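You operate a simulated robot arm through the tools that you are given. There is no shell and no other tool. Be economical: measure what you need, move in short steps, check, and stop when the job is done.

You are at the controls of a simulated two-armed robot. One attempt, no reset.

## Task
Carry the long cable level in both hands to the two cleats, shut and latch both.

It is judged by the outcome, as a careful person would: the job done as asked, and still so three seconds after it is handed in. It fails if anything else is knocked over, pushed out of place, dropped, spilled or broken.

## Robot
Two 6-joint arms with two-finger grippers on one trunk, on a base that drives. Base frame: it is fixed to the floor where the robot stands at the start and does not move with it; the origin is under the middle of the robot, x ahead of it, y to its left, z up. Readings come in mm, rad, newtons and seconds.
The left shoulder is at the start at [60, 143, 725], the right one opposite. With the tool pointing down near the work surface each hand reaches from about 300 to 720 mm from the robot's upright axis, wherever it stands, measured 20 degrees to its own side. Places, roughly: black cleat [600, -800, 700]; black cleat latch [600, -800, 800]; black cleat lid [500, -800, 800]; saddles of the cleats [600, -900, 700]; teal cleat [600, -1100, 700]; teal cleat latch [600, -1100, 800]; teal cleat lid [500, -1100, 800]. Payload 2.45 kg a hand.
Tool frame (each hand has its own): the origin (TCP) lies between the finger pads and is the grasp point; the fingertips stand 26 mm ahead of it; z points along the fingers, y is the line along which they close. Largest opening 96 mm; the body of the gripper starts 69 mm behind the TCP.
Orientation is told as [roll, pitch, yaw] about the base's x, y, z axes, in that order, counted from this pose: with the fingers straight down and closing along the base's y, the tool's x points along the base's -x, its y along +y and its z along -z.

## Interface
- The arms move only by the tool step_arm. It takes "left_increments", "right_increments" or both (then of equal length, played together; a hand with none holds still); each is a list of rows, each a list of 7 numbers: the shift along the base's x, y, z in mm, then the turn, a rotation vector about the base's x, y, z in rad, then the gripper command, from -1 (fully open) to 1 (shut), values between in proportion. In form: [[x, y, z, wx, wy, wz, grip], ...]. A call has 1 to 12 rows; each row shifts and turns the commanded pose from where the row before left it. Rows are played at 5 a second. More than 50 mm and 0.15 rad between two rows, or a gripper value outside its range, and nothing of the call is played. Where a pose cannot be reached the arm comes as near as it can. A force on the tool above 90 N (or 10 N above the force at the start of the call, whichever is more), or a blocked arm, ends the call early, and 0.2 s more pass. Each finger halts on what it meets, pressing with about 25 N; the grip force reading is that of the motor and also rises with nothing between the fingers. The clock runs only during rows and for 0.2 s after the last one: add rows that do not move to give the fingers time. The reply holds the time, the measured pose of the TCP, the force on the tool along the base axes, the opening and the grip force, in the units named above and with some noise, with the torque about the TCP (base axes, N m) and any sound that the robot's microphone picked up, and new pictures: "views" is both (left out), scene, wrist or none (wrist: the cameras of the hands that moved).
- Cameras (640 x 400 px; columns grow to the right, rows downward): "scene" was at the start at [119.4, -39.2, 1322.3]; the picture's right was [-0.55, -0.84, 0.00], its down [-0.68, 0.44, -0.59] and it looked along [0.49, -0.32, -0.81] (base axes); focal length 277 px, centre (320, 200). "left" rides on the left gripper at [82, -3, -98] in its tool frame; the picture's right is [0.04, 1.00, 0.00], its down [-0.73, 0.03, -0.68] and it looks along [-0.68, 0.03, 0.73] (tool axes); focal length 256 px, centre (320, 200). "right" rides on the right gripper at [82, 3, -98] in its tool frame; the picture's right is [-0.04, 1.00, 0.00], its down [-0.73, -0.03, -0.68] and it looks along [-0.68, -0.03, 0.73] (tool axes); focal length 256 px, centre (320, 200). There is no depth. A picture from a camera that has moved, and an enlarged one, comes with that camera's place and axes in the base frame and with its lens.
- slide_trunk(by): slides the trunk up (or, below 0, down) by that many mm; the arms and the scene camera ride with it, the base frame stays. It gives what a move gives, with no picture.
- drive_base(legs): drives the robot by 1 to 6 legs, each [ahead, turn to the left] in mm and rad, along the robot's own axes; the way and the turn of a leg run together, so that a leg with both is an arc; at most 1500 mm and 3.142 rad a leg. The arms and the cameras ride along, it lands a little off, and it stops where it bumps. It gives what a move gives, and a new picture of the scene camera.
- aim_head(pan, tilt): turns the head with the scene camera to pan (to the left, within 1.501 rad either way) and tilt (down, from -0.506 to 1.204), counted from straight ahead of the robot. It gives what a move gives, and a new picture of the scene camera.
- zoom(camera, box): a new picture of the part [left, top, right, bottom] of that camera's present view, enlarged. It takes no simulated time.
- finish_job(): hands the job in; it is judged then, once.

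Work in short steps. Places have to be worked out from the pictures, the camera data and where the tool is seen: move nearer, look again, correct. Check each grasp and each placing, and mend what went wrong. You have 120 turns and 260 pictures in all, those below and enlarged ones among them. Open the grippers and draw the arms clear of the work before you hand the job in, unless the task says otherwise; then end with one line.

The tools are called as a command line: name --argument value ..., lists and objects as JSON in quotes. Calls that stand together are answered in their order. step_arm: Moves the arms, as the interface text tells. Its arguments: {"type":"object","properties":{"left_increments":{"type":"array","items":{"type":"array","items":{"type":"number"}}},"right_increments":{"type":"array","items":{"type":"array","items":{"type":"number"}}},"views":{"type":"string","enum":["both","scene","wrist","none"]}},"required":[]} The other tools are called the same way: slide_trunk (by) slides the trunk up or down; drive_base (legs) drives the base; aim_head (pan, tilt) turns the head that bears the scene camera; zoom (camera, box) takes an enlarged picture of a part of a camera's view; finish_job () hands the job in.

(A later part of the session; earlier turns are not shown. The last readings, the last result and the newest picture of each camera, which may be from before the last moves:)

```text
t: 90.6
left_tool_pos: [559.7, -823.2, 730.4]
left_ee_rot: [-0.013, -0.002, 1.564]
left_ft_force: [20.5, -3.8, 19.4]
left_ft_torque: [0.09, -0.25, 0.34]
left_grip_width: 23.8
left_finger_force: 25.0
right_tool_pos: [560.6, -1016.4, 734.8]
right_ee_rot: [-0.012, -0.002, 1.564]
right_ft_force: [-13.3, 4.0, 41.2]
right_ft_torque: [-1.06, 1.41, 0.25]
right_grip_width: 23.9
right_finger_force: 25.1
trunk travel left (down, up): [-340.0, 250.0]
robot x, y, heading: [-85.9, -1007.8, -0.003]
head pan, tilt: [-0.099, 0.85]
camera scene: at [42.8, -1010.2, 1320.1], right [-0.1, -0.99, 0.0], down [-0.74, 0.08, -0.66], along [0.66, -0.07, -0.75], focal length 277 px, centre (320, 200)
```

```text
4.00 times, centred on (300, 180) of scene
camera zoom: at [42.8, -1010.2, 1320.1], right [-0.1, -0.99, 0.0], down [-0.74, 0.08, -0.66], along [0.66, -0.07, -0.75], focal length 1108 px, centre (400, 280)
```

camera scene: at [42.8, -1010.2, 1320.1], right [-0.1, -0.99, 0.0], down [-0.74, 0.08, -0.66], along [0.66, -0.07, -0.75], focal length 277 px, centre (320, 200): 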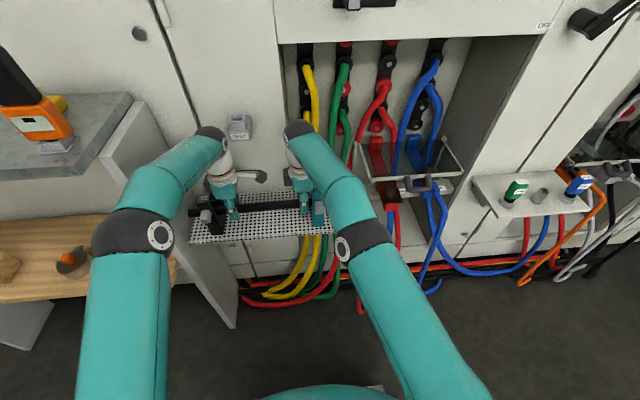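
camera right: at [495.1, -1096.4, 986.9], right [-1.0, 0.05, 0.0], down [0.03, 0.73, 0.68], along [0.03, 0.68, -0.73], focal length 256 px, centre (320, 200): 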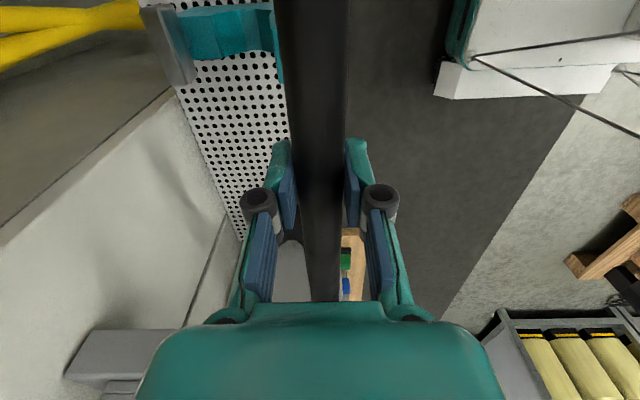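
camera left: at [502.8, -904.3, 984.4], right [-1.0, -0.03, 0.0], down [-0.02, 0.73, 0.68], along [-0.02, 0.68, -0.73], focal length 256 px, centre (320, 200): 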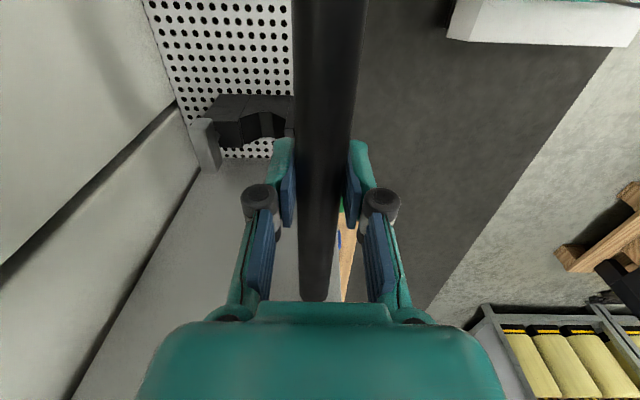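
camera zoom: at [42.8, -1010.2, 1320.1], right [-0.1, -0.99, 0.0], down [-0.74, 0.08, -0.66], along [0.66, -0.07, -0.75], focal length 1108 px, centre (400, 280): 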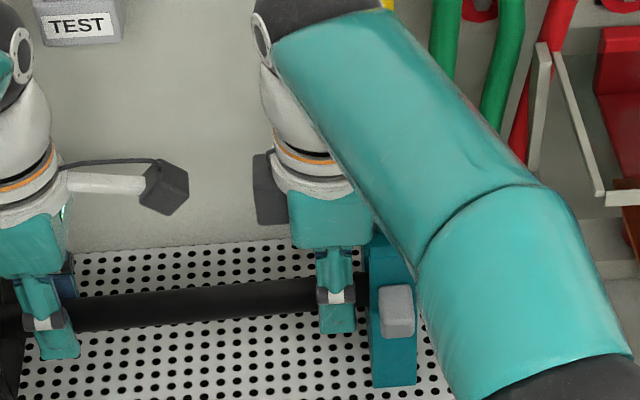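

The cable sits within both V saddles. I'll unload the hands slightly and open gently, letting the cable settle.

step_arm --left_increments '[[0, 0, 1.5, 0, 0, 0, 1], [0, 0, 0, 0, 0, 0, 0.45], [0, 0, 0, 0, 0, 0, 0.3], [0, 0, 0, 0, 0, 0, 0.2]]' --right_increments '[[0, 0, 3, 0, 0, 0, 1], [0, 0, 0, 0, 0, 0, 0.45], [0, 0, 0, 0, 0, 0, 0.3], [0, 0, 0, 0, 0, 0, 0.2]]' --views "wrist"

```text
t: 91.6
left_tool_pos: [558.0, -823.1, 728.7]
left_ee_rot: [0.0, -0.005, 1.561]
left_ft_force: [0.6, 0.1, -0.1]
left_ft_torque: [-0.02, -0.01, 0.03]
left_grip_width: 38.5
left_finger_force: 0.0
right_tool_pos: [562.6, -1016.2, 733.9]
right_ee_rot: [-0.009, -0.002, 1.564]
right_ft_force: [-1.5, -1.5, 30.2]
right_ft_torque: [-0.72, 0.89, -0.03]
right_grip_width: 38.0
right_finger_force: 0.0
trunk travel left (down, up): [-340.0, 250.0]
robot x, y, heading: [-87.3, -1004.8, -0.003]
head pan, tilt: [-0.099, 0.85]
camera right: at [557.7, -1097.2, 832.9], right [-1.0, 0.05, -0.01], down [0.03, 0.73, 0.68], along [0.04, 0.68, -0.73], focal length 256 px, centre (320, 200)
camera left: at [559.6, -904.9, 826.0], right [-1.0, -0.03, 0.0], down [-0.02, 0.73, 0.68], along [-0.02, 0.68, -0.73], focal length 256 px, centre (320, 200)
```

right: 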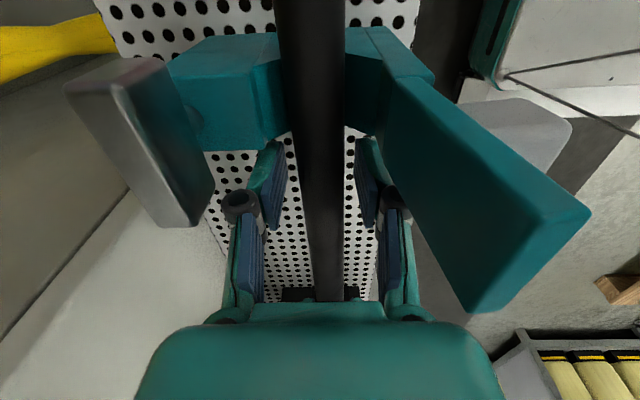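
left: 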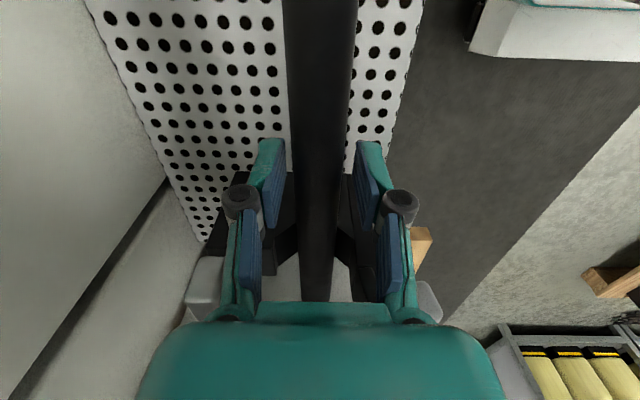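

Cable released; the remaining 30 N on the right shows the palm was resting on the lid's edge. Lift both hands straight up.

step_arm --left_increments '[[0, 0, 10, 0, 0, 0, 0.1], [0, 0, 25, 0, 0, 0, 0], [0, 0, 40, 0, 0, 0, 0], [0, 0, 40, 0, 0, 0, 0], [0, 0, 40, 0, 0, 0, 0], [0, 0, 0, 0, 0, 0, 0]]' --right_increments '[[0, 0, 10, 0, 0, 0, 0.1], [0, 0, 25, 0, 0, 0, 0], [0, 0, 40, 0, 0, 0, 0], [0, 0, 40, 0, 0, 0, 0], [0, 0, 40, 0, 0, 0, 0], [0, 0, 0, 0, 0, 0, 0]]'

```text
t: 93.0
left_tool_pos: [552.1, -824.4, 870.1]
left_ee_rot: [0.001, -0.004, 1.56]
left_ft_force: [0.1, 0.7, 0.0]
left_ft_torque: [0.04, 0.02, -0.04]
left_grip_width: 47.9
left_finger_force: 0.0
left hand out of reach, approached as far as the arm can: row 5
right_tool_pos: [522.3, -1021.4, 875.1]
right_ee_rot: [-0.002, -0.003, 1.565]
right_ft_force: [-0.2, 0.0, 0.0]
right_ft_torque: [0.01, -0.01, 0.0]
right_grip_width: 48.1
right_finger_force: 0.0
right hand out of reach, approached as far as the arm can: row 2, 3, 4, 5
trunk travel left (down, up): [-340.0, 250.0]
robot x, y, heading: [-88.2, -1001.4, -0.005]
head pan, tilt: [-0.099, 0.85]
camera scene: at [49.1, -1010.2, 1319.1], right [-0.1, -0.99, 0.0], down [-0.75, 0.08, -0.66], along [0.66, -0.07, -0.75], focal length 277 px, centre (320, 200)
camera right: at [519.2, -1102.2, 973.5], right [-1.0, 0.05, 0.0], down [0.03, 0.73, 0.68], along [0.03, 0.68, -0.73], focal length 256 px, centre (320, 200)
camera left: at [553.9, -906.1, 968.0], right [-1.0, -0.03, 0.0], down [-0.02, 0.73, 0.68], along [-0.02, 0.68, -0.73], focal length 256 px, centre (320, 200)
```

scene: 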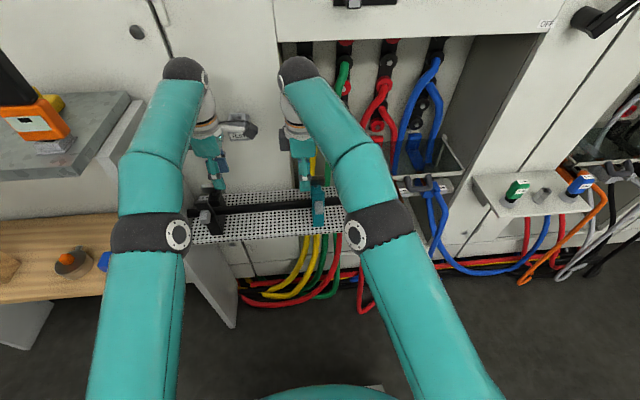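
right: 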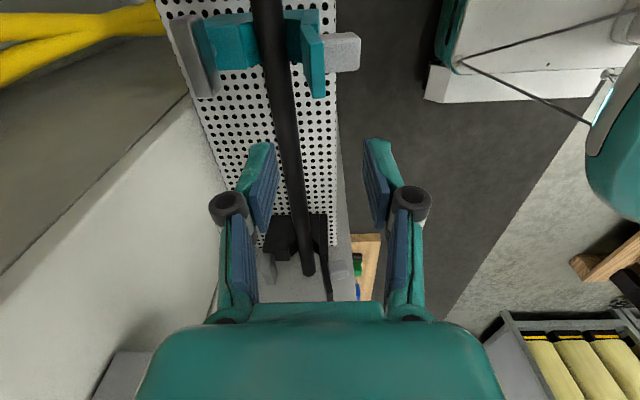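
left: 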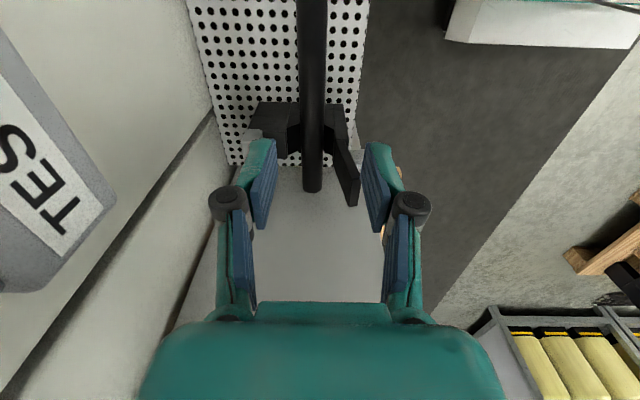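

The cable rests in both saddles. Back the hands off, then raise the trunk for better reach over the lids.

step_arm --left_increments '[[-30, 0, 0, 0, 0, 0, 0.5], [-30, 0, 0, 0, 0, 0, 1], [-30, 0, 0, 0, 0, 0, 1]]' --right_increments '[[-30, 0, 0, 0, 0, 0, 0.5], [-30, 0, 0, 0, 0, 0, 1], [-30, 0, 0, 0, 0, 0, 1]]' --views "none"

slide_trunk --by 130

aim_head --pan 0.0 --tilt 0.9

```text
t: 93.8
left_tool_pos: [461.8, -824.0, 870.9]
left_ee_rot: [-0.002, -0.004, 1.563]
left_ft_force: [0.4, 0.2, -0.1]
left_ft_torque: [-0.05, -0.03, 0.02]
left_grip_width: 0.0
left_finger_force: 24.8
right_tool_pos: [432.6, -1021.6, 875.2]
right_ee_rot: [-0.009, 0.001, 1.565]
right_ft_force: [0.4, -0.3, 0.0]
right_ft_torque: [-0.01, -0.03, -0.02]
right_grip_width: 0.2
right_finger_force: 25.2
trunk travel left (down, up): [-340.0, 250.0]
robot x, y, heading: [-87.5, -1002.3, -0.002]
head pan, tilt: [-0.099, 0.85]
```

```text
t: 95.4
left_tool_pos: [463.5, -824.5, 998.9]
left_ee_rot: [0.0, -0.003, 1.562]
left_ft_force: [0.5, 0.7, -0.2]
left_ft_torque: [0.02, 0.01, 0.0]
left_grip_width: 0.0
left_finger_force: 25.5
right_tool_pos: [433.1, -1022.0, 1004.6]
right_ee_rot: [-0.006, -0.002, 1.564]
right_ft_force: [-0.2, 0.3, -0.6]
right_ft_torque: [0.0, -0.03, -0.01]
right_grip_width: 0.0
right_finger_force: 25.2
trunk travel left (down, up): [-470.0, 120.0]
robot x, y, heading: [-88.6, -1004.3, -0.002]
head pan, tilt: [-0.099, 0.85]
```

```text
t: 96.0
left_tool_pos: [463.0, -825.2, 999.6]
left_ee_rot: [0.001, -0.005, 1.562]
left_ft_force: [0.4, 0.0, -0.7]
left_ft_torque: [0.0, -0.01, 0.01]
left_grip_width: 0.0
left_finger_force: 24.8
right_tool_pos: [432.7, -1022.1, 1004.7]
right_ee_rot: [-0.004, -0.001, 1.566]
right_ft_force: [-1.0, 0.0, 0.7]
right_ft_torque: [0.02, 0.01, 0.0]
right_grip_width: 0.0
right_finger_force: 24.7
trunk travel left (down, up): [-470.0, 120.0]
robot x, y, heading: [-85.9, -1003.2, 0.004]
head pan, tilt: [0.0, 0.901]
camera scene: at [46.1, -1002.4, 1445.4], right [0.0, -1.0, 0.0], down [-0.78, 0.0, -0.62], along [0.62, 0.0, -0.78], focal length 277 px, centre (320, 200)
```

scene: 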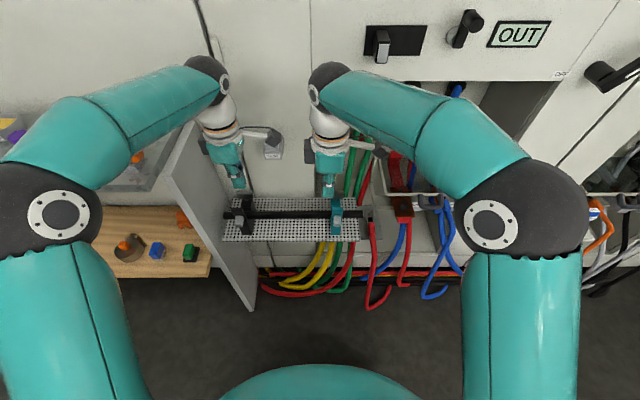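

Position the closed right gripper as a poker in front of the teal lid, tip height ≈797, above the knob.

step_arm --right_increments '[[7.5, -8, -45, 0, 0, 0, 1], [7.5, -8, -45, 0, 0, 0, 1], [7.5, -8, -45, 0, 0, 0, 1], [7.5, -7, -45, 0, 0, 0, 1], [0, 0, 0, 0, 0, 0, 1]]'

zoom --camera "scene" --box '[210, 150, 400, 270]'

```text
t: 97.2
left_tool_pos: [464.0, -825.1, 1000.4]
left_ee_rot: [0.001, -0.004, 1.562]
left_ft_force: [-0.3, -0.2, -0.3]
left_ft_torque: [0.04, -0.04, 0.02]
left_grip_width: 0.0
left_finger_force: 24.9
right_tool_pos: [462.7, -1052.0, 825.1]
right_ee_rot: [-0.005, -0.002, 1.563]
right_ft_force: [0.9, -0.6, 0.2]
right_ft_torque: [0.01, 0.01, -0.03]
right_grip_width: 0.2
right_finger_force: 25.4
trunk travel left (down, up): [-470.0, 120.0]
robot x, y, heading: [-88.5, -1000.6, -0.0]
head pan, tilt: [0.0, 0.901]
camera scene: at [45.7, -1002.3, 1445.5], right [0.0, -1.0, 0.0], down [-0.78, 0.0, -0.62], along [0.62, 0.0, -0.78], focal length 277 px, centre (320, 200)
camera right: at [459.7, -1133.0, 921.9], right [-1.0, 0.05, -0.01], down [0.03, 0.73, 0.68], along [0.04, 0.68, -0.73], focal length 256 px, centre (320, 200)
```

scene: 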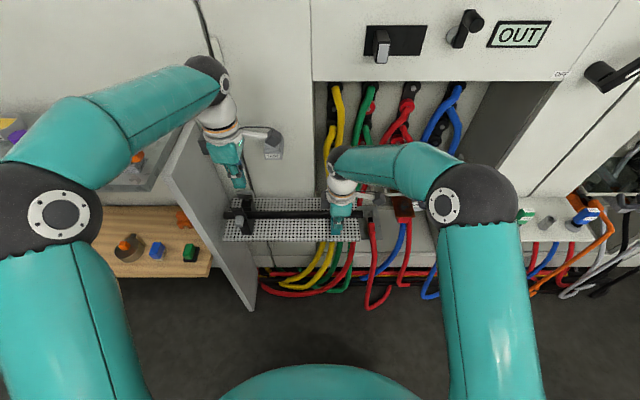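
right: 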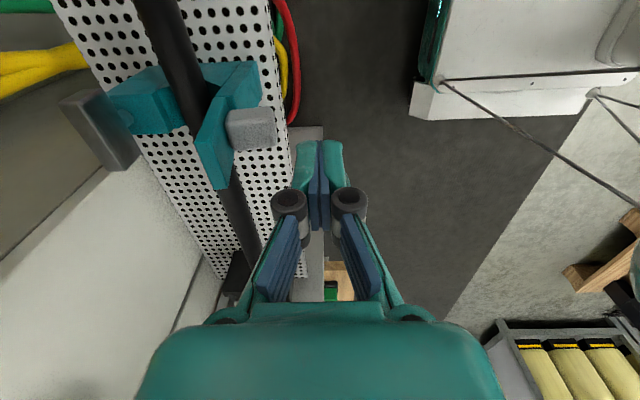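

```text
3.33 times, centred on (305, 210) of scene
camera zoom: at [45.7, -1002.3, 1445.5], right [0.0, -1.0, 0.0], down [-0.78, 0.0, -0.62], along [0.62, 0.0, -0.78], focal length 923 px, centre (370, 167)
```

zoom: 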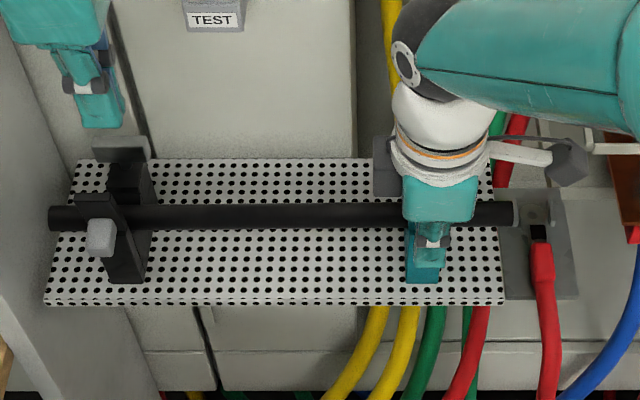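

Lid tip at ≈[519, ·, 805]; poker tip 799. Lower 7 mm and push forward in small steps.

step_arm --right_increments '[[0, -1, -7, 0, 0, 0, 1], [15, 0, 0, 0, 0, 0, 1], [15, 0, 0, 0, 0, 0, 1], [12, 0, 0, 0, 0, 0, 1], [12, 0, 0, 0, 0, 0, 1], [10, 0, 0, 0, 0, 0, 1], [10, 0, 0, 0, 0, 0, 1], [0, 0, 0, 0, 0, 0, 1]]' --views "wrist"

```text
t: 99.0
left_tool_pos: [463.7, -824.7, 998.9]
left_ee_rot: [-0.001, -0.004, 1.563]
left_ft_force: [0.1, 0.2, -0.4]
left_ft_torque: [0.03, -0.03, 0.02]
left_grip_width: 0.0
left_finger_force: 24.7
right_tool_pos: [536.1, -1054.8, 818.4]
right_ee_rot: [-0.006, -0.001, 1.565]
right_ft_force: [-0.4, 0.2, -0.4]
right_ft_torque: [0.02, 0.03, -0.01]
right_grip_width: 0.0
right_finger_force: 24.9
trunk travel left (down, up): [-470.0, 120.0]
robot x, y, heading: [-85.2, -1002.8, -0.002]
head pan, tilt: [0.0, 0.901]
camera right: at [533.7, -1134.7, 916.1], right [-1.0, 0.05, 0.0], down [0.03, 0.73, 0.68], along [0.04, 0.68, -0.73], focal length 256 px, centre (320, 200)
```

right: 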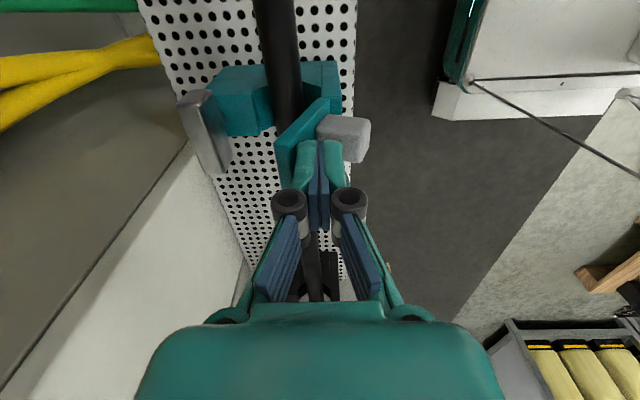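

The lid is tilting without resistance. Continue along the arc.

step_arm --right_increments '[[11, 0, 0, 0, 0, 0, 1], [11, 0, -3, 0, 0, 0, 1], [9, 0, -7, 0, 0, 0, 1], [6, 0, -8, 0, 0, 0, 1], [4, 0, -8, 0, 0, 0, 1], [0, 0, 0, 0, 0, 0, 1]]' --views "wrist"

zoom --camera "right" --box '[150, 50, 390, 200]'

```text
t: 100.4
left_tool_pos: [463.1, -824.4, 1000.4]
left_ee_rot: [-0.001, -0.002, 1.562]
left_ft_force: [-0.5, -0.1, -0.1]
left_ft_torque: [0.01, -0.01, -0.02]
left_grip_width: 0.0
left_finger_force: 24.5
right_tool_pos: [579.9, -1055.1, 791.6]
right_ee_rot: [-0.003, -0.001, 1.563]
right_ft_force: [-0.9, -0.7, 0.0]
right_ft_torque: [-0.01, 0.01, -0.02]
right_grip_width: 0.1
right_finger_force: 25.4
trunk travel left (down, up): [-470.0, 120.0]
robot x, y, heading: [-88.6, -1004.5, -0.007]
head pan, tilt: [0.0, 0.901]
camera right: at [575.7, -1135.0, 888.9], right [-1.0, 0.05, 0.0], down [0.03, 0.73, 0.68], along [0.03, 0.68, -0.73], focal length 256 px, centre (320, 200)
```

right: 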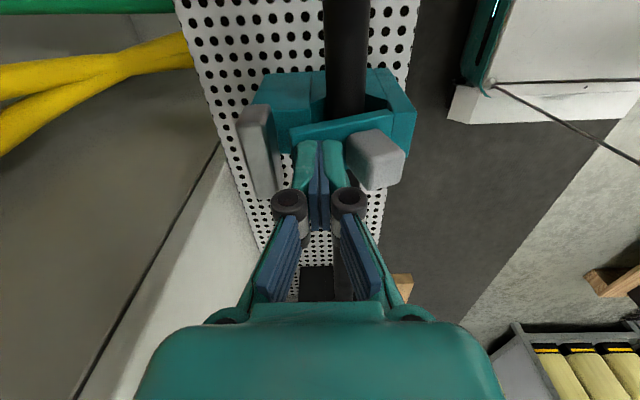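

```text
2.67 times, centred on (270, 125) of right
camera zoom: at [575.7, -1135.0, 888.9], right [-1.0, 0.05, 0.0], down [0.03, 0.73, 0.68], along [0.03, 0.68, -0.73], focal length 683 px, centre (453, 400)
```

zoom: 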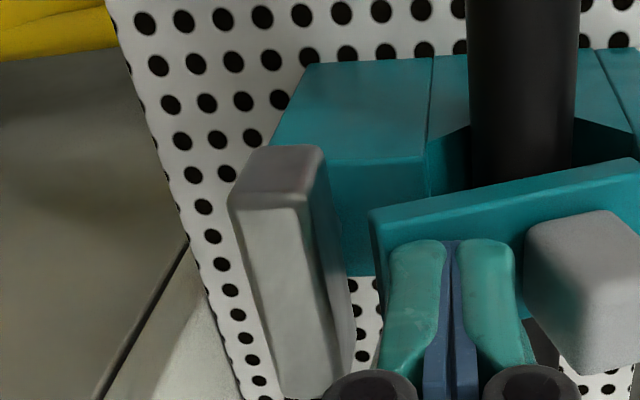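

Lid is almost flat. Press down in small steps until it meets resistance.

step_arm --right_increments '[[0, 0, -4, 0, 0, 0, 1], [0, 0, -4, 0, 0, 0, 1], [0, 0, -4, 0, 0, 0, 1], [0, 0, -4, 0, 0, 0, 1], [0, 0, 0, 0, 0, 0, 1]]' --views "none"

zoom --camera "right" --box '[150, 50, 470, 250]'

```text
t: 101.6
left_tool_pos: [462.8, -823.3, 998.8]
left_ee_rot: [0.0, -0.004, 1.561]
left_ft_force: [0.0, 0.9, 1.1]
left_ft_torque: [0.0, -0.02, 0.03]
left_grip_width: 0.0
left_finger_force: 24.8
right_tool_pos: [578.6, -1053.4, 777.6]
right_ee_rot: [-0.01, -0.002, 1.564]
right_ft_force: [7.1, 2.2, 6.4]
right_ft_torque: [0.01, 0.05, -0.01]
right_grip_width: 5.9
right_finger_force: 28.3
trunk travel left (down, up): [-470.0, 120.0]
robot x, y, heading: [-87.2, -1003.1, 0.001]
head pan, tilt: [0.0, 0.901]
```

```text
2.00 times, centred on (310, 150) of right
camera zoom: at [574.9, -1134.4, 875.5], right [-1.0, 0.05, -0.01], down [0.03, 0.73, 0.68], along [0.04, 0.68, -0.73], focal length 512 px, centre (340, 300)
```

zoom: 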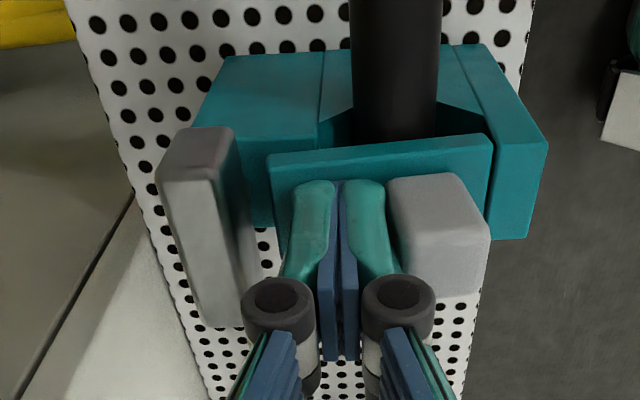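

The near finger is wedging against the knob. Lift slightly, shift +6 in x and press again.

step_arm --right_increments '[[0, 0, 5, 0, 0, 0, 1], [6, 0, 0, 0, 0, 0, 1], [0, 0, -5, 0, 0, 0, 1], [0, 0, -4, 0, 0, 0, 1], [0, 0, -4, 0, 0, 0, 1], [0, 0, 0, 0, 0, 0, 1]]' --views "none"

zoom --camera "right" --box '[150, 50, 470, 250]'

```text
t: 103.0
left_tool_pos: [464.2, -825.3, 999.3]
left_ee_rot: [0.0, -0.003, 1.563]
left_ft_force: [0.0, 0.5, -0.7]
left_ft_torque: [0.0, 0.0, -0.03]
left_grip_width: 0.0
left_finger_force: 24.4
right_tool_pos: [582.7, -1054.2, 771.6]
right_ee_rot: [-0.017, -0.003, 1.562]
right_ft_force: [24.4, 0.4, 21.7]
right_ft_torque: [-0.11, 0.42, -0.02]
right_grip_width: 5.9
right_finger_force: 27.9
right hand out of reach, approached as far as the arm can: row 2
trunk travel left (down, up): [-470.0, 120.0]
robot x, y, heading: [-88.4, -1002.7, -0.0]
head pan, tilt: [0.0, 0.901]
```

```text
2.00 times, centred on (310, 150) of right
camera zoom: at [577.9, -1135.7, 869.4], right [-1.0, 0.05, -0.02], down [0.02, 0.73, 0.68], along [0.05, 0.68, -0.73], focal length 512 px, centre (340, 300)
```

zoom: 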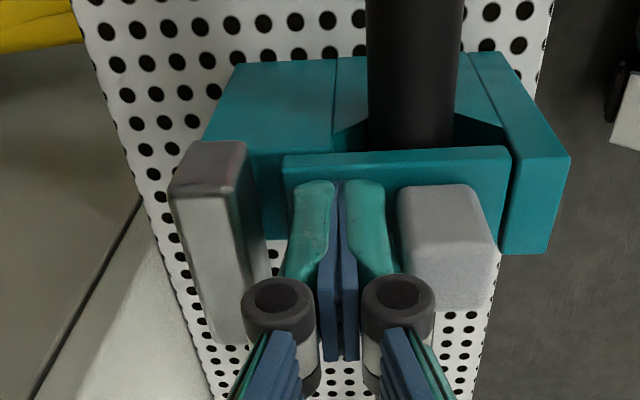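

Lid now lies flat on the jaws. Lift off and see whether it stays.

step_arm --right_increments '[[0, 0, 10, 0, 0, 0, 1], [0, 0, 20, 0, 0, 0, 1], [-15, 0, 30, 0, 0, 0, 1], [-15, 0, 40, 0, 0, 0, 1], [0, 0, 0, 0, 0, 0, 1]]' --views "wrist"

zoom --camera "right" --box '[160, 30, 360, 155]'

zoom --camera "scene" --box '[210, 150, 400, 270]'

```text
t: 104.2
left_tool_pos: [462.9, -823.7, 1000.2]
left_ee_rot: [-0.001, -0.004, 1.561]
left_ft_force: [-0.5, 0.6, -1.1]
left_ft_torque: [-0.03, -0.02, -0.01]
left_grip_width: 0.0
left_finger_force: 24.7
right_tool_pos: [551.1, -1055.7, 868.0]
right_ee_rot: [-0.005, -0.001, 1.564]
right_ft_force: [-0.5, 0.4, 0.1]
right_ft_torque: [-0.01, 0.02, -0.01]
right_grip_width: 0.0
right_finger_force: 28.4
trunk travel left (down, up): [-470.0, 120.0]
robot x, y, heading: [-88.9, -1000.2, 0.001]
head pan, tilt: [0.0, 0.901]
camera right: at [547.5, -1135.4, 965.9], right [-1.0, 0.05, 0.0], down [0.03, 0.73, 0.68], along [0.03, 0.68, -0.73], focal length 256 px, centre (320, 200)
```

right: 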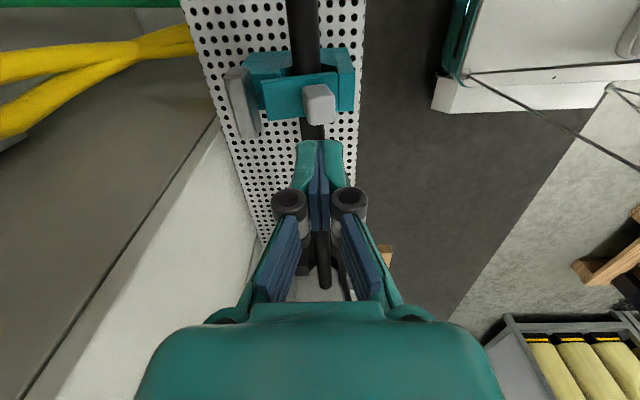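

```text
3.20 times, centred on (260, 92) of right
camera zoom: at [547.5, -1135.4, 965.9], right [-1.0, 0.05, 0.0], down [0.03, 0.73, 0.68], along [0.03, 0.68, -0.73], focal length 819 px, centre (512, 544)
```

zoom: 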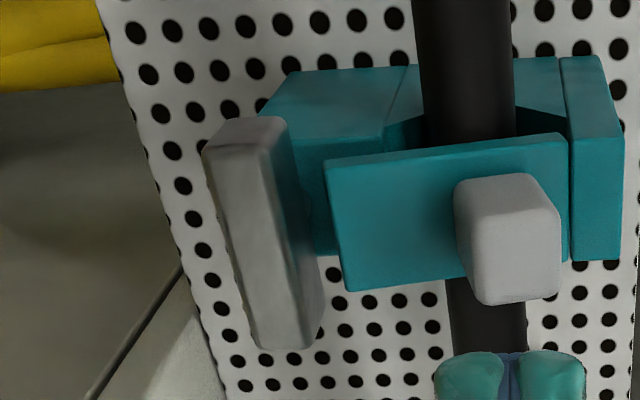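

```text
3.33 times, centred on (305, 210) of scene
camera zoom: at [46.9, -1002.2, 1445.3], right [0.0, -1.0, 0.0], down [-0.78, 0.0, -0.62], along [0.62, 0.0, -0.78], focal length 923 px, centre (370, 167)
```

zoom: 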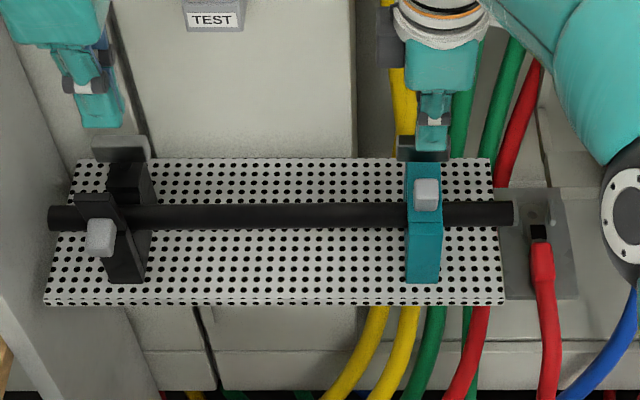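

Teal lid is down. Drive 40 mm closer for better reach, then bring the left poker in front of the black lid.

drive_base --legs '[[45, 0]]'

step_arm --left_increments '[[-23, 15, 0, 0, 0, 0, 1], [-22, 15, 0, 0, 0, 0, 1], [0, 15, 0, 0, 0, 0, 1], [0, 12, 0, 0, 0, 0, 1], [0, 0, -45, 0, 0, 0, 1], [0, 0, -45, 0, 0, 0, 1], [0, 0, -45, 0, 0, 0, 1], [0, 0, -45, 0, 0, 0, 1], [0, 0, 0, 0, 0, 0, 1]]'

```text
t: 105.2
left_tool_pos: [510.4, -824.8, 996.5]
left_ee_rot: [0.002, -0.004, 1.562]
left_ft_force: [1.2, 0.5, -0.8]
left_ft_torque: [0.02, 0.05, 0.02]
left_grip_width: 0.1
left_finger_force: 25.1
right_tool_pos: [596.8, -1056.0, 866.6]
right_ee_rot: [-0.002, -0.001, 1.564]
right_ft_force: [0.6, 0.2, -0.3]
right_ft_torque: [0.0, 0.05, -0.01]
right_grip_width: 0.0
right_finger_force: 28.5
trunk travel left (down, up): [-470.0, 120.0]
robot x, y, heading: [-38.9, -1002.7, -0.001]
head pan, tilt: [0.0, 0.901]
camera scene: at [94.6, -1002.3, 1445.0], right [0.0, -1.0, 0.0], down [-0.79, 0.0, -0.62], along [0.62, 0.0, -0.79], focal length 277 px, centre (320, 200)
```

scene: 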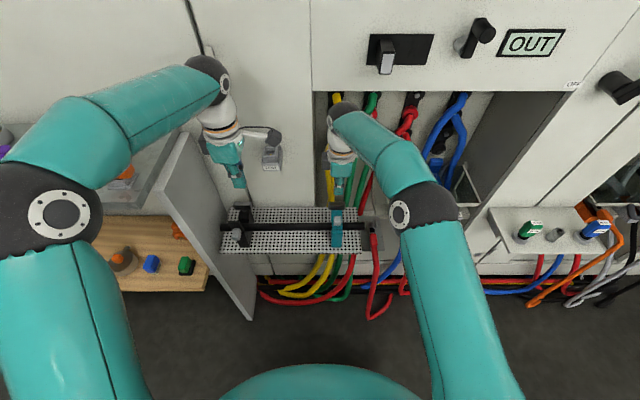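

```text
t: 107.2
left_tool_pos: [462.9, -768.7, 819.7]
left_ee_rot: [0.0, -0.003, 1.562]
left_ft_force: [-0.2, 0.4, 0.7]
left_ft_torque: [-0.01, 0.02, -0.01]
left_grip_width: 0.0
left_finger_force: 25.0
right_tool_pos: [596.2, -1054.2, 867.5]
right_ee_rot: [-0.007, -0.002, 1.563]
right_ft_force: [-0.2, 0.1, 0.2]
right_ft_torque: [0.0, 0.03, 0.01]
right_grip_width: 0.1
right_finger_force: 28.5
trunk travel left (down, up): [-470.0, 120.0]
robot x, y, heading: [-44.7, -1003.7, -0.0]
head pan, tilt: [0.0, 0.901]
camera scene: at [91.2, -1002.4, 1445.5], right [0.0, -1.0, 0.0], down [-0.78, 0.0, -0.62], along [0.62, 0.0, -0.78], focal length 277 px, centre (320, 200)
camera left: at [464.6, -850.2, 917.3], right [-1.0, -0.03, 0.0], down [-0.02, 0.73, 0.68], along [-0.02, 0.68, -0.73], focal length 256 px, centre (320, 200)
```

scene: 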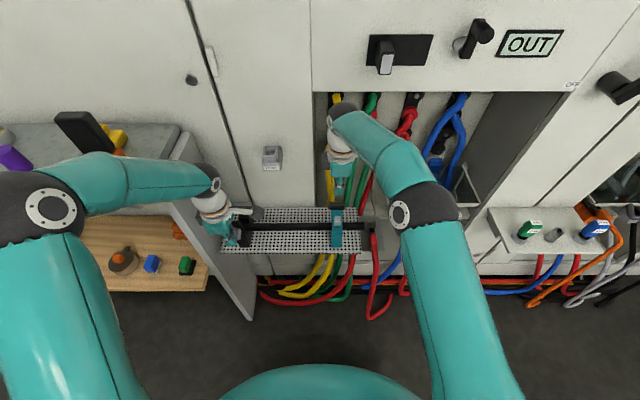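
left: 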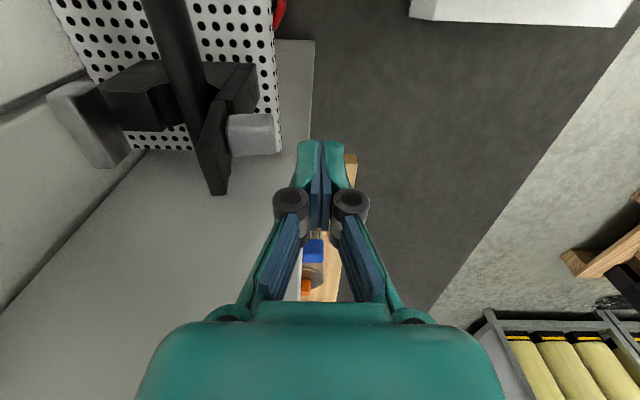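

Same relative geometry as the teal one; repeat the push on the black lid.

step_arm --left_increments '[[0, 0, -2, 0, 0, 0, 1], [15, 0, 0, 0, 0, 0, 1], [15, 0, 0, 0, 0, 0, 1], [12, 0, 0, 0, 0, 0, 1], [12, 0, 0, 0, 0, 0, 1], [10, 0, 0, 0, 0, 0, 1], [10, 0, 0, 0, 0, 0, 1], [11, 0, 0, 0, 0, 0, 1], [11, 0, -3, 0, 0, 0, 1], [0, 0, 0, 0, 0, 0, 1]]' --views "wrist"

```text
t: 109.3
left_tool_pos: [558.8, -766.8, 815.0]
left_ee_rot: [0.0, -0.003, 1.561]
left_ft_force: [-0.4, 0.5, 1.4]
left_ft_torque: [-0.03, 0.01, 0.03]
left_grip_width: 0.0
left_finger_force: 25.1
right_tool_pos: [595.3, -1054.6, 867.6]
right_ee_rot: [-0.003, -0.001, 1.565]
right_ft_force: [0.0, -0.2, 0.0]
right_ft_torque: [-0.04, 0.01, 0.04]
right_grip_width: 0.0
right_finger_force: 28.3
trunk travel left (down, up): [-470.0, 120.0]
robot x, y, heading: [-42.7, -1006.0, -0.0]
head pan, tilt: [0.0, 0.901]
camera left: at [560.7, -848.6, 912.1], right [-1.0, -0.03, 0.0], down [-0.02, 0.73, 0.68], along [-0.02, 0.68, -0.73], focal length 256 px, centre (320, 200)
```

left: 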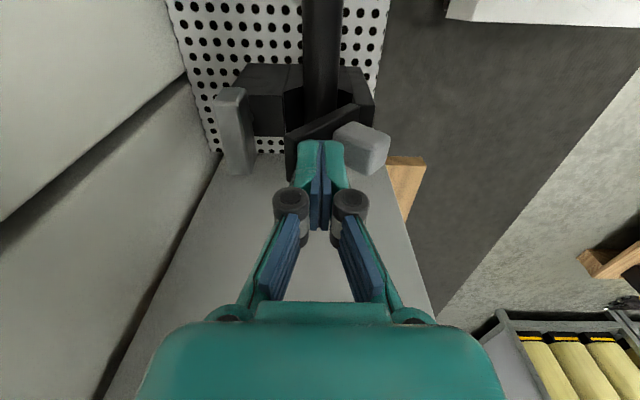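

step_arm --left_increments '[[12, 0, -6, 0, 0, 0, 1], [9, 0, -8, 0, 0, 0, 1], [6, 0, -9, 0, 0, 0, 1], [2, 0, -7, 0, 0, 0, 1], [0, 0, -5, 0, 0, 0, 1], [0, 0, -4, 0, 0, 0, 1], [0, 0, -4, 0, 0, 0, 1], [0, 0, 0, 0, 0, 0, 1]]' --views "wrist"

```text
t: 111.2
left_tool_pos: [587.3, -769.1, 770.2]
left_ee_rot: [0.001, -0.005, 1.562]
left_ft_force: [-0.1, -0.1, 0.4]
left_ft_torque: [-0.02, -0.04, -0.01]
left_grip_width: 0.0
left_finger_force: 25.4
right_tool_pos: [596.5, -1054.7, 867.9]
right_ee_rot: [-0.005, -0.001, 1.564]
right_ft_force: [-0.2, 0.0, 0.1]
right_ft_torque: [-0.01, 0.0, 0.04]
right_grip_width: 0.1
right_finger_force: 28.7
trunk travel left (down, up): [-470.0, 120.0]
robot x, y, heading: [-41.6, -1006.4, -0.0]
head pan, tilt: [0.0, 0.901]
camera left: at [589.6, -849.4, 868.4], right [-1.0, -0.03, 0.0], down [-0.02, 0.73, 0.68], along [-0.02, 0.68, -0.73], focal length 256 px, centre (320, 200)
```

left: 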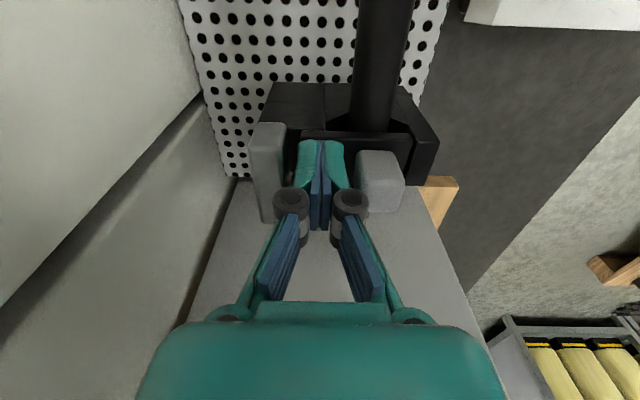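

step_arm --left_increments '[[0, 0, -3, 0, 0, 0, 1], [0, 0, -3, 0, 0, 0, 1], [0, 0, 0, 0, 0, 0, 1]]' --views "none"

zoom --camera "left" --box '[220, 60, 460, 210]'

```text
t: 112.0
left_tool_pos: [587.4, -768.0, 770.6]
left_ee_rot: [-0.007, -0.005, 1.562]
left_ft_force: [-2.2, -1.4, 25.5]
left_ft_torque: [-0.22, 0.15, -0.06]
left_grip_width: 5.8
left_finger_force: 28.2
right_tool_pos: [593.6, -1054.6, 870.1]
right_ee_rot: [-0.007, -0.001, 1.563]
right_ft_force: [-0.7, -0.3, 0.1]
right_ft_torque: [-0.01, 0.01, 0.01]
right_grip_width: 0.0
right_finger_force: 28.7
trunk travel left (down, up): [-470.0, 120.0]
robot x, y, heading: [-42.2, -1002.6, -0.003]
head pan, tilt: [0.0, 0.901]
```

```text
2.67 times, centred on (340, 135) of left
camera zoom: at [589.0, -849.6, 867.0], right [-1.0, -0.03, -0.01], down [-0.03, 0.73, 0.68], along [-0.02, 0.68, -0.73], focal length 683 px, centre (267, 373)
```

zoom: 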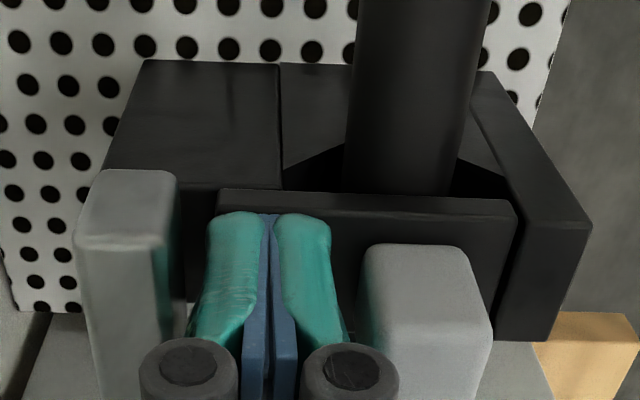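

Black lid is shut (25 N at tip z≈745). Now the teal latch: bring the right poker behind the handle.

step_arm --right_increments '[[15, 0, 0, 0, 0, 0, 1], [15, 0, 0, 0, 0, 0, 1], [15, 0, 0, 0, 0, 0, 1], [0, 0, -15, 0, 0, 0, 1], [0, 0, -15, 0, 0, 0, 1], [0, 0, 0, 0, 0, 0, 1]]'

zoom --camera "right" --box '[200, 20, 440, 170]'

```text
t: 113.3
left_tool_pos: [587.7, -768.0, 769.7]
left_ee_rot: [-0.006, -0.005, 1.563]
left_ft_force: [4.1, -3.6, 30.6]
left_ft_torque: [-0.27, 0.01, 0.0]
left_grip_width: 6.1
left_finger_force: 28.6
right_tool_pos: [616.4, -1055.7, 839.1]
right_ee_rot: [-0.007, -0.002, 1.565]
right_ft_force: [-0.7, -0.2, -1.2]
right_ft_torque: [0.01, 0.02, 0.0]
right_grip_width: 0.0
right_finger_force: 28.8
right hand out of reach, approached as far as the arm can: row 2, 3
trunk travel left (down, up): [-470.0, 120.0]
robot x, y, heading: [-42.4, -1003.3, -0.001]
head pan, tilt: [0.0, 0.901]
camera scene: at [88.5, -1003.8, 1445.8], right [0.0, -1.0, 0.0], down [-0.78, 0.0, -0.62], along [0.62, 0.0, -0.78], focal length 277 px, centre (320, 200)
camera right: at [611.9, -1135.6, 937.6], right [-1.0, 0.05, -0.01], down [0.03, 0.73, 0.68], along [0.04, 0.68, -0.73], focal length 256 px, centre (320, 200)
```

scene: 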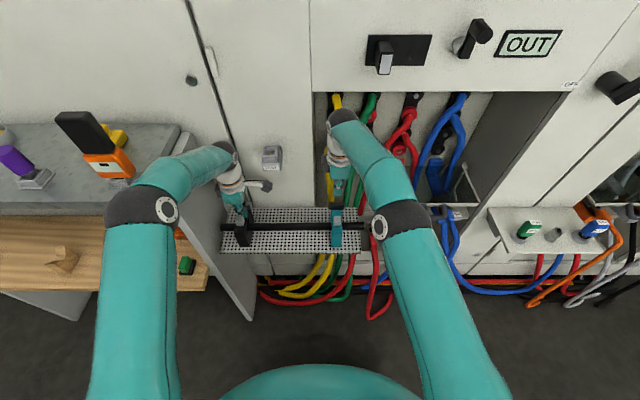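
right: 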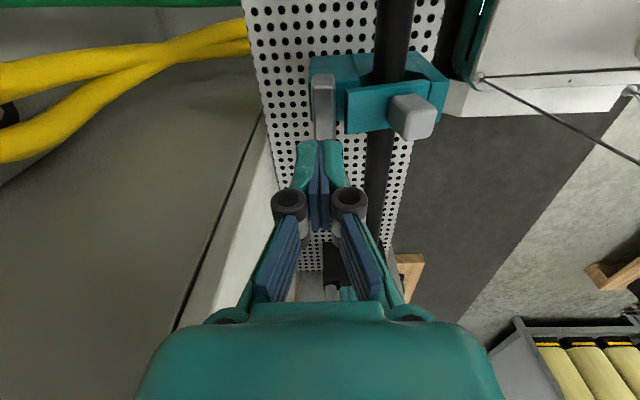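

```text
2.67 times, centred on (320, 95) of right
camera zoom: at [611.9, -1135.6, 937.6], right [-1.0, 0.05, -0.01], down [0.03, 0.73, 0.68], along [0.04, 0.68, -0.73], focal length 683 px, centre (320, 480)
```

zoom: 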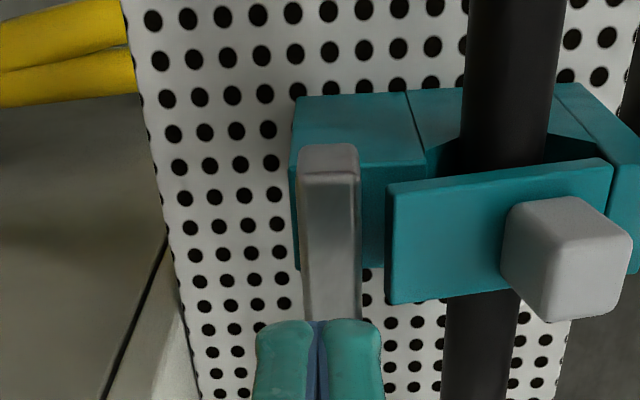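

Reach is limiting; lift both hands and move the base 50 mm closer.

step_arm --left_increments '[[0, 0, 15, 0, 0, 0, 1], [-10, 0, 30, 0, 0, 0, 1], [-10, 0, 35, 0, 0, 0, 1]]' --right_increments '[[0, 0, 15, 0, 0, 0, 1], [-10, 0, 25, 0, 0, 0, 1], [-10, 0, 25, 0, 0, 0, 1]]' --views "none"

drive_base --legs '[[50, 0]]'

zoom --camera "left" --box '[220, 20, 460, 170]'

```text
t: 114.2
left_tool_pos: [566.7, -768.4, 846.8]
left_ee_rot: [0.003, -0.004, 1.561]
left_ft_force: [0.0, 0.7, 0.0]
left_ft_torque: [0.03, 0.05, 0.01]
left_grip_width: 0.0
left_finger_force: 28.7
right_tool_pos: [598.0, -1053.9, 901.7]
right_ee_rot: [-0.006, -0.002, 1.564]
right_ft_force: [0.2, -0.5, 0.0]
right_ft_torque: [0.02, -0.03, 0.01]
right_grip_width: 0.0
right_finger_force: 28.2
trunk travel left (down, up): [-470.0, 120.0]
robot x, y, heading: [-42.2, -1001.9, -0.003]
head pan, tilt: [0.0, 0.901]
```

```text
t: 115.1
left_tool_pos: [598.2, -767.4, 846.5]
left_ee_rot: [0.031, -0.007, 1.529]
left_ft_force: [-7.5, 0.7, 2.0]
left_ft_torque: [-0.4, -0.75, -0.68]
left_grip_width: 0.1
left_finger_force: 28.9
right_tool_pos: [636.8, -1054.0, 900.8]
right_ee_rot: [-0.002, 0.001, 1.564]
right_ft_force: [0.5, 0.7, -0.1]
right_ft_torque: [0.01, 0.01, -0.04]
right_grip_width: 0.0
right_finger_force: 28.4
trunk travel left (down, up): [-470.0, 120.0]
robot x, y, heading: [1.8, -1002.4, -0.003]
head pan, tilt: [0.0, 0.901]
stopped in leg 1: the robot was blocked; the commanded pose is now the measured one
camera scene: at [129.5, -1002.1, 1445.5], right [0.0, -1.0, 0.0], down [-0.78, 0.0, -0.62], along [0.62, 0.0, -0.78], focal length 277 px, centre (320, 200)
```

scene: 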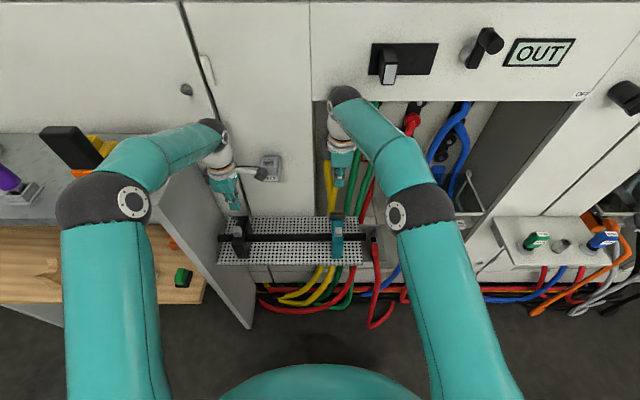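

```text
2.67 times, centred on (340, 95) of left
camera zoom: at [600.4, -849.8, 944.8], right [-1.0, 0.0, 0.03], down [0.02, 0.73, 0.69], along [-0.02, 0.69, -0.73], focal length 683 px, centre (267, 480)
```

zoom: 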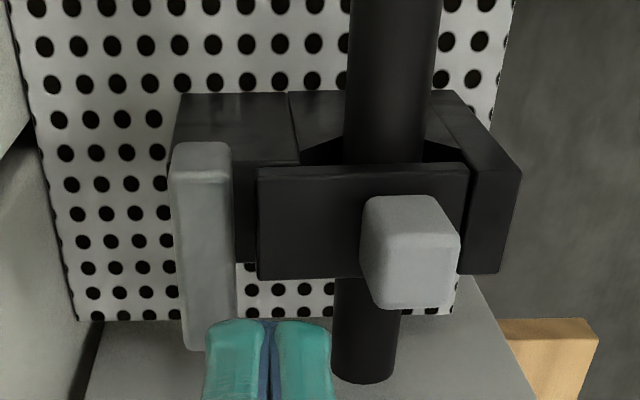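

The left camera just touches the TEST box. Retract the left immediately.

step_arm --left_increments '[[-20, 0, 5, 0, 0, 0, 1], [-40, 0, 10, 0, 0, 0, 1], [-40, 0, 20, 0, 0, 0, 1], [-40, 0, 20, 0, 0, 0, 1]]' --right_increments '[[-20, 0, 5, 0, 0, 0, 1], [-40, 0, 10, 0, 0, 0, 1], [-30, 0, 10, 0, 0, 0, 1], [0, 0, 0, 0, 0, 0, 1]]'

zoom --camera "scene" --box '[180, 120, 400, 270]'

```text
t: 116.1
left_tool_pos: [457.0, -766.5, 899.0]
left_ee_rot: [0.028, -0.007, 1.531]
left_ft_force: [-0.3, -0.4, 0.0]
left_ft_torque: [0.0, -0.01, -0.01]
left_grip_width: 0.1
left_finger_force: 28.3
right_tool_pos: [545.1, -1055.6, 925.2]
right_ee_rot: [-0.004, 0.001, 1.563]
right_ft_force: [0.0, -0.5, 0.9]
right_ft_torque: [-0.04, -0.02, -0.01]
right_grip_width: 0.0
right_finger_force: 28.5
trunk travel left (down, up): [-470.0, 120.0]
robot x, y, heading: [-0.4, -1002.5, 0.001]
head pan, tilt: [0.0, 0.901]
camera scene: at [130.2, -1002.3, 1445.5], right [0.0, -1.0, 0.0], down [-0.78, 0.0, -0.62], along [0.62, 0.0, -0.78], focal length 277 px, centre (320, 200)
camera right: at [542.2, -1136.5, 1023.5], right [-1.0, 0.05, 0.0], down [0.03, 0.73, 0.68], along [0.03, 0.68, -0.73], focal length 256 px, centre (320, 200)
camera left: at [460.0, -848.8, 996.3], right [-1.0, 0.0, 0.03], down [0.02, 0.73, 0.69], along [-0.02, 0.69, -0.73], focal length 256 px, centre (320, 200)
```

scene: 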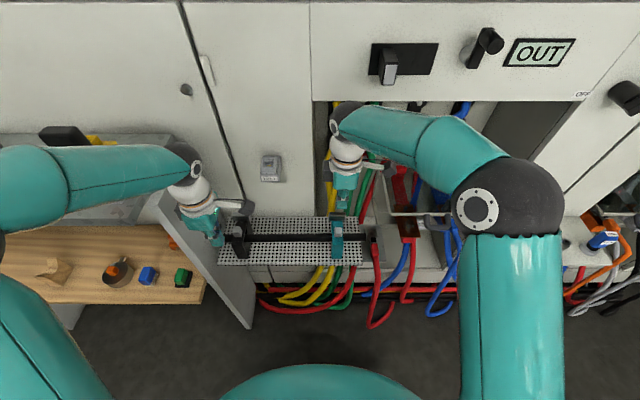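
right: 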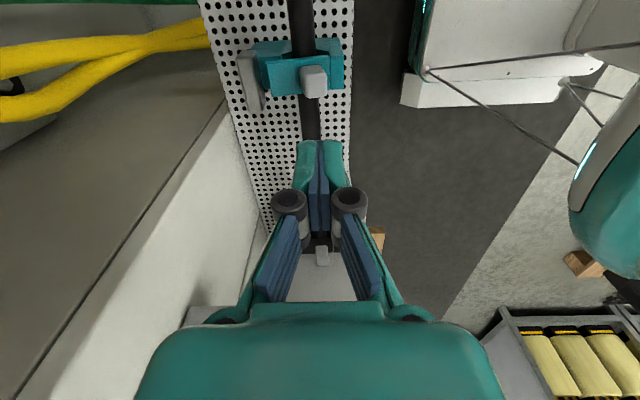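
left: 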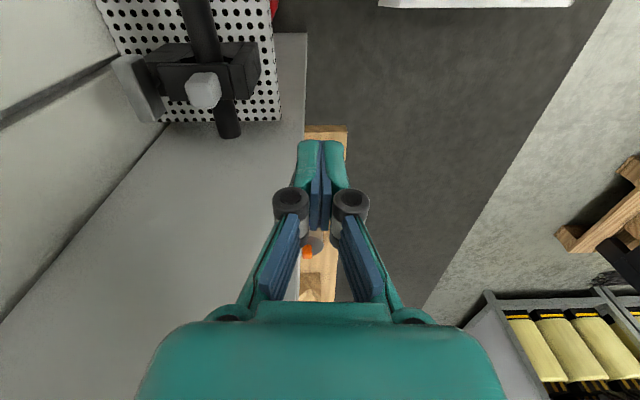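

```text
2.67 times, centred on (290, 195) of scene
camera zoom: at [130.2, -1002.3, 1445.5], right [0.0, -1.0, 0.0], down [-0.78, 0.0, -0.62], along [0.62, 0.0, -0.78], focal length 739 px, centre (400, 213)
```

zoom: 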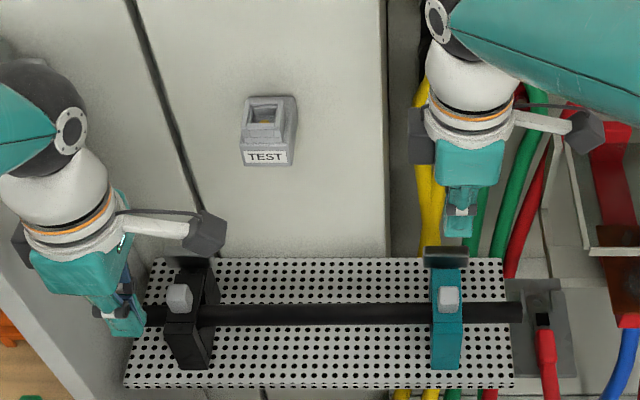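

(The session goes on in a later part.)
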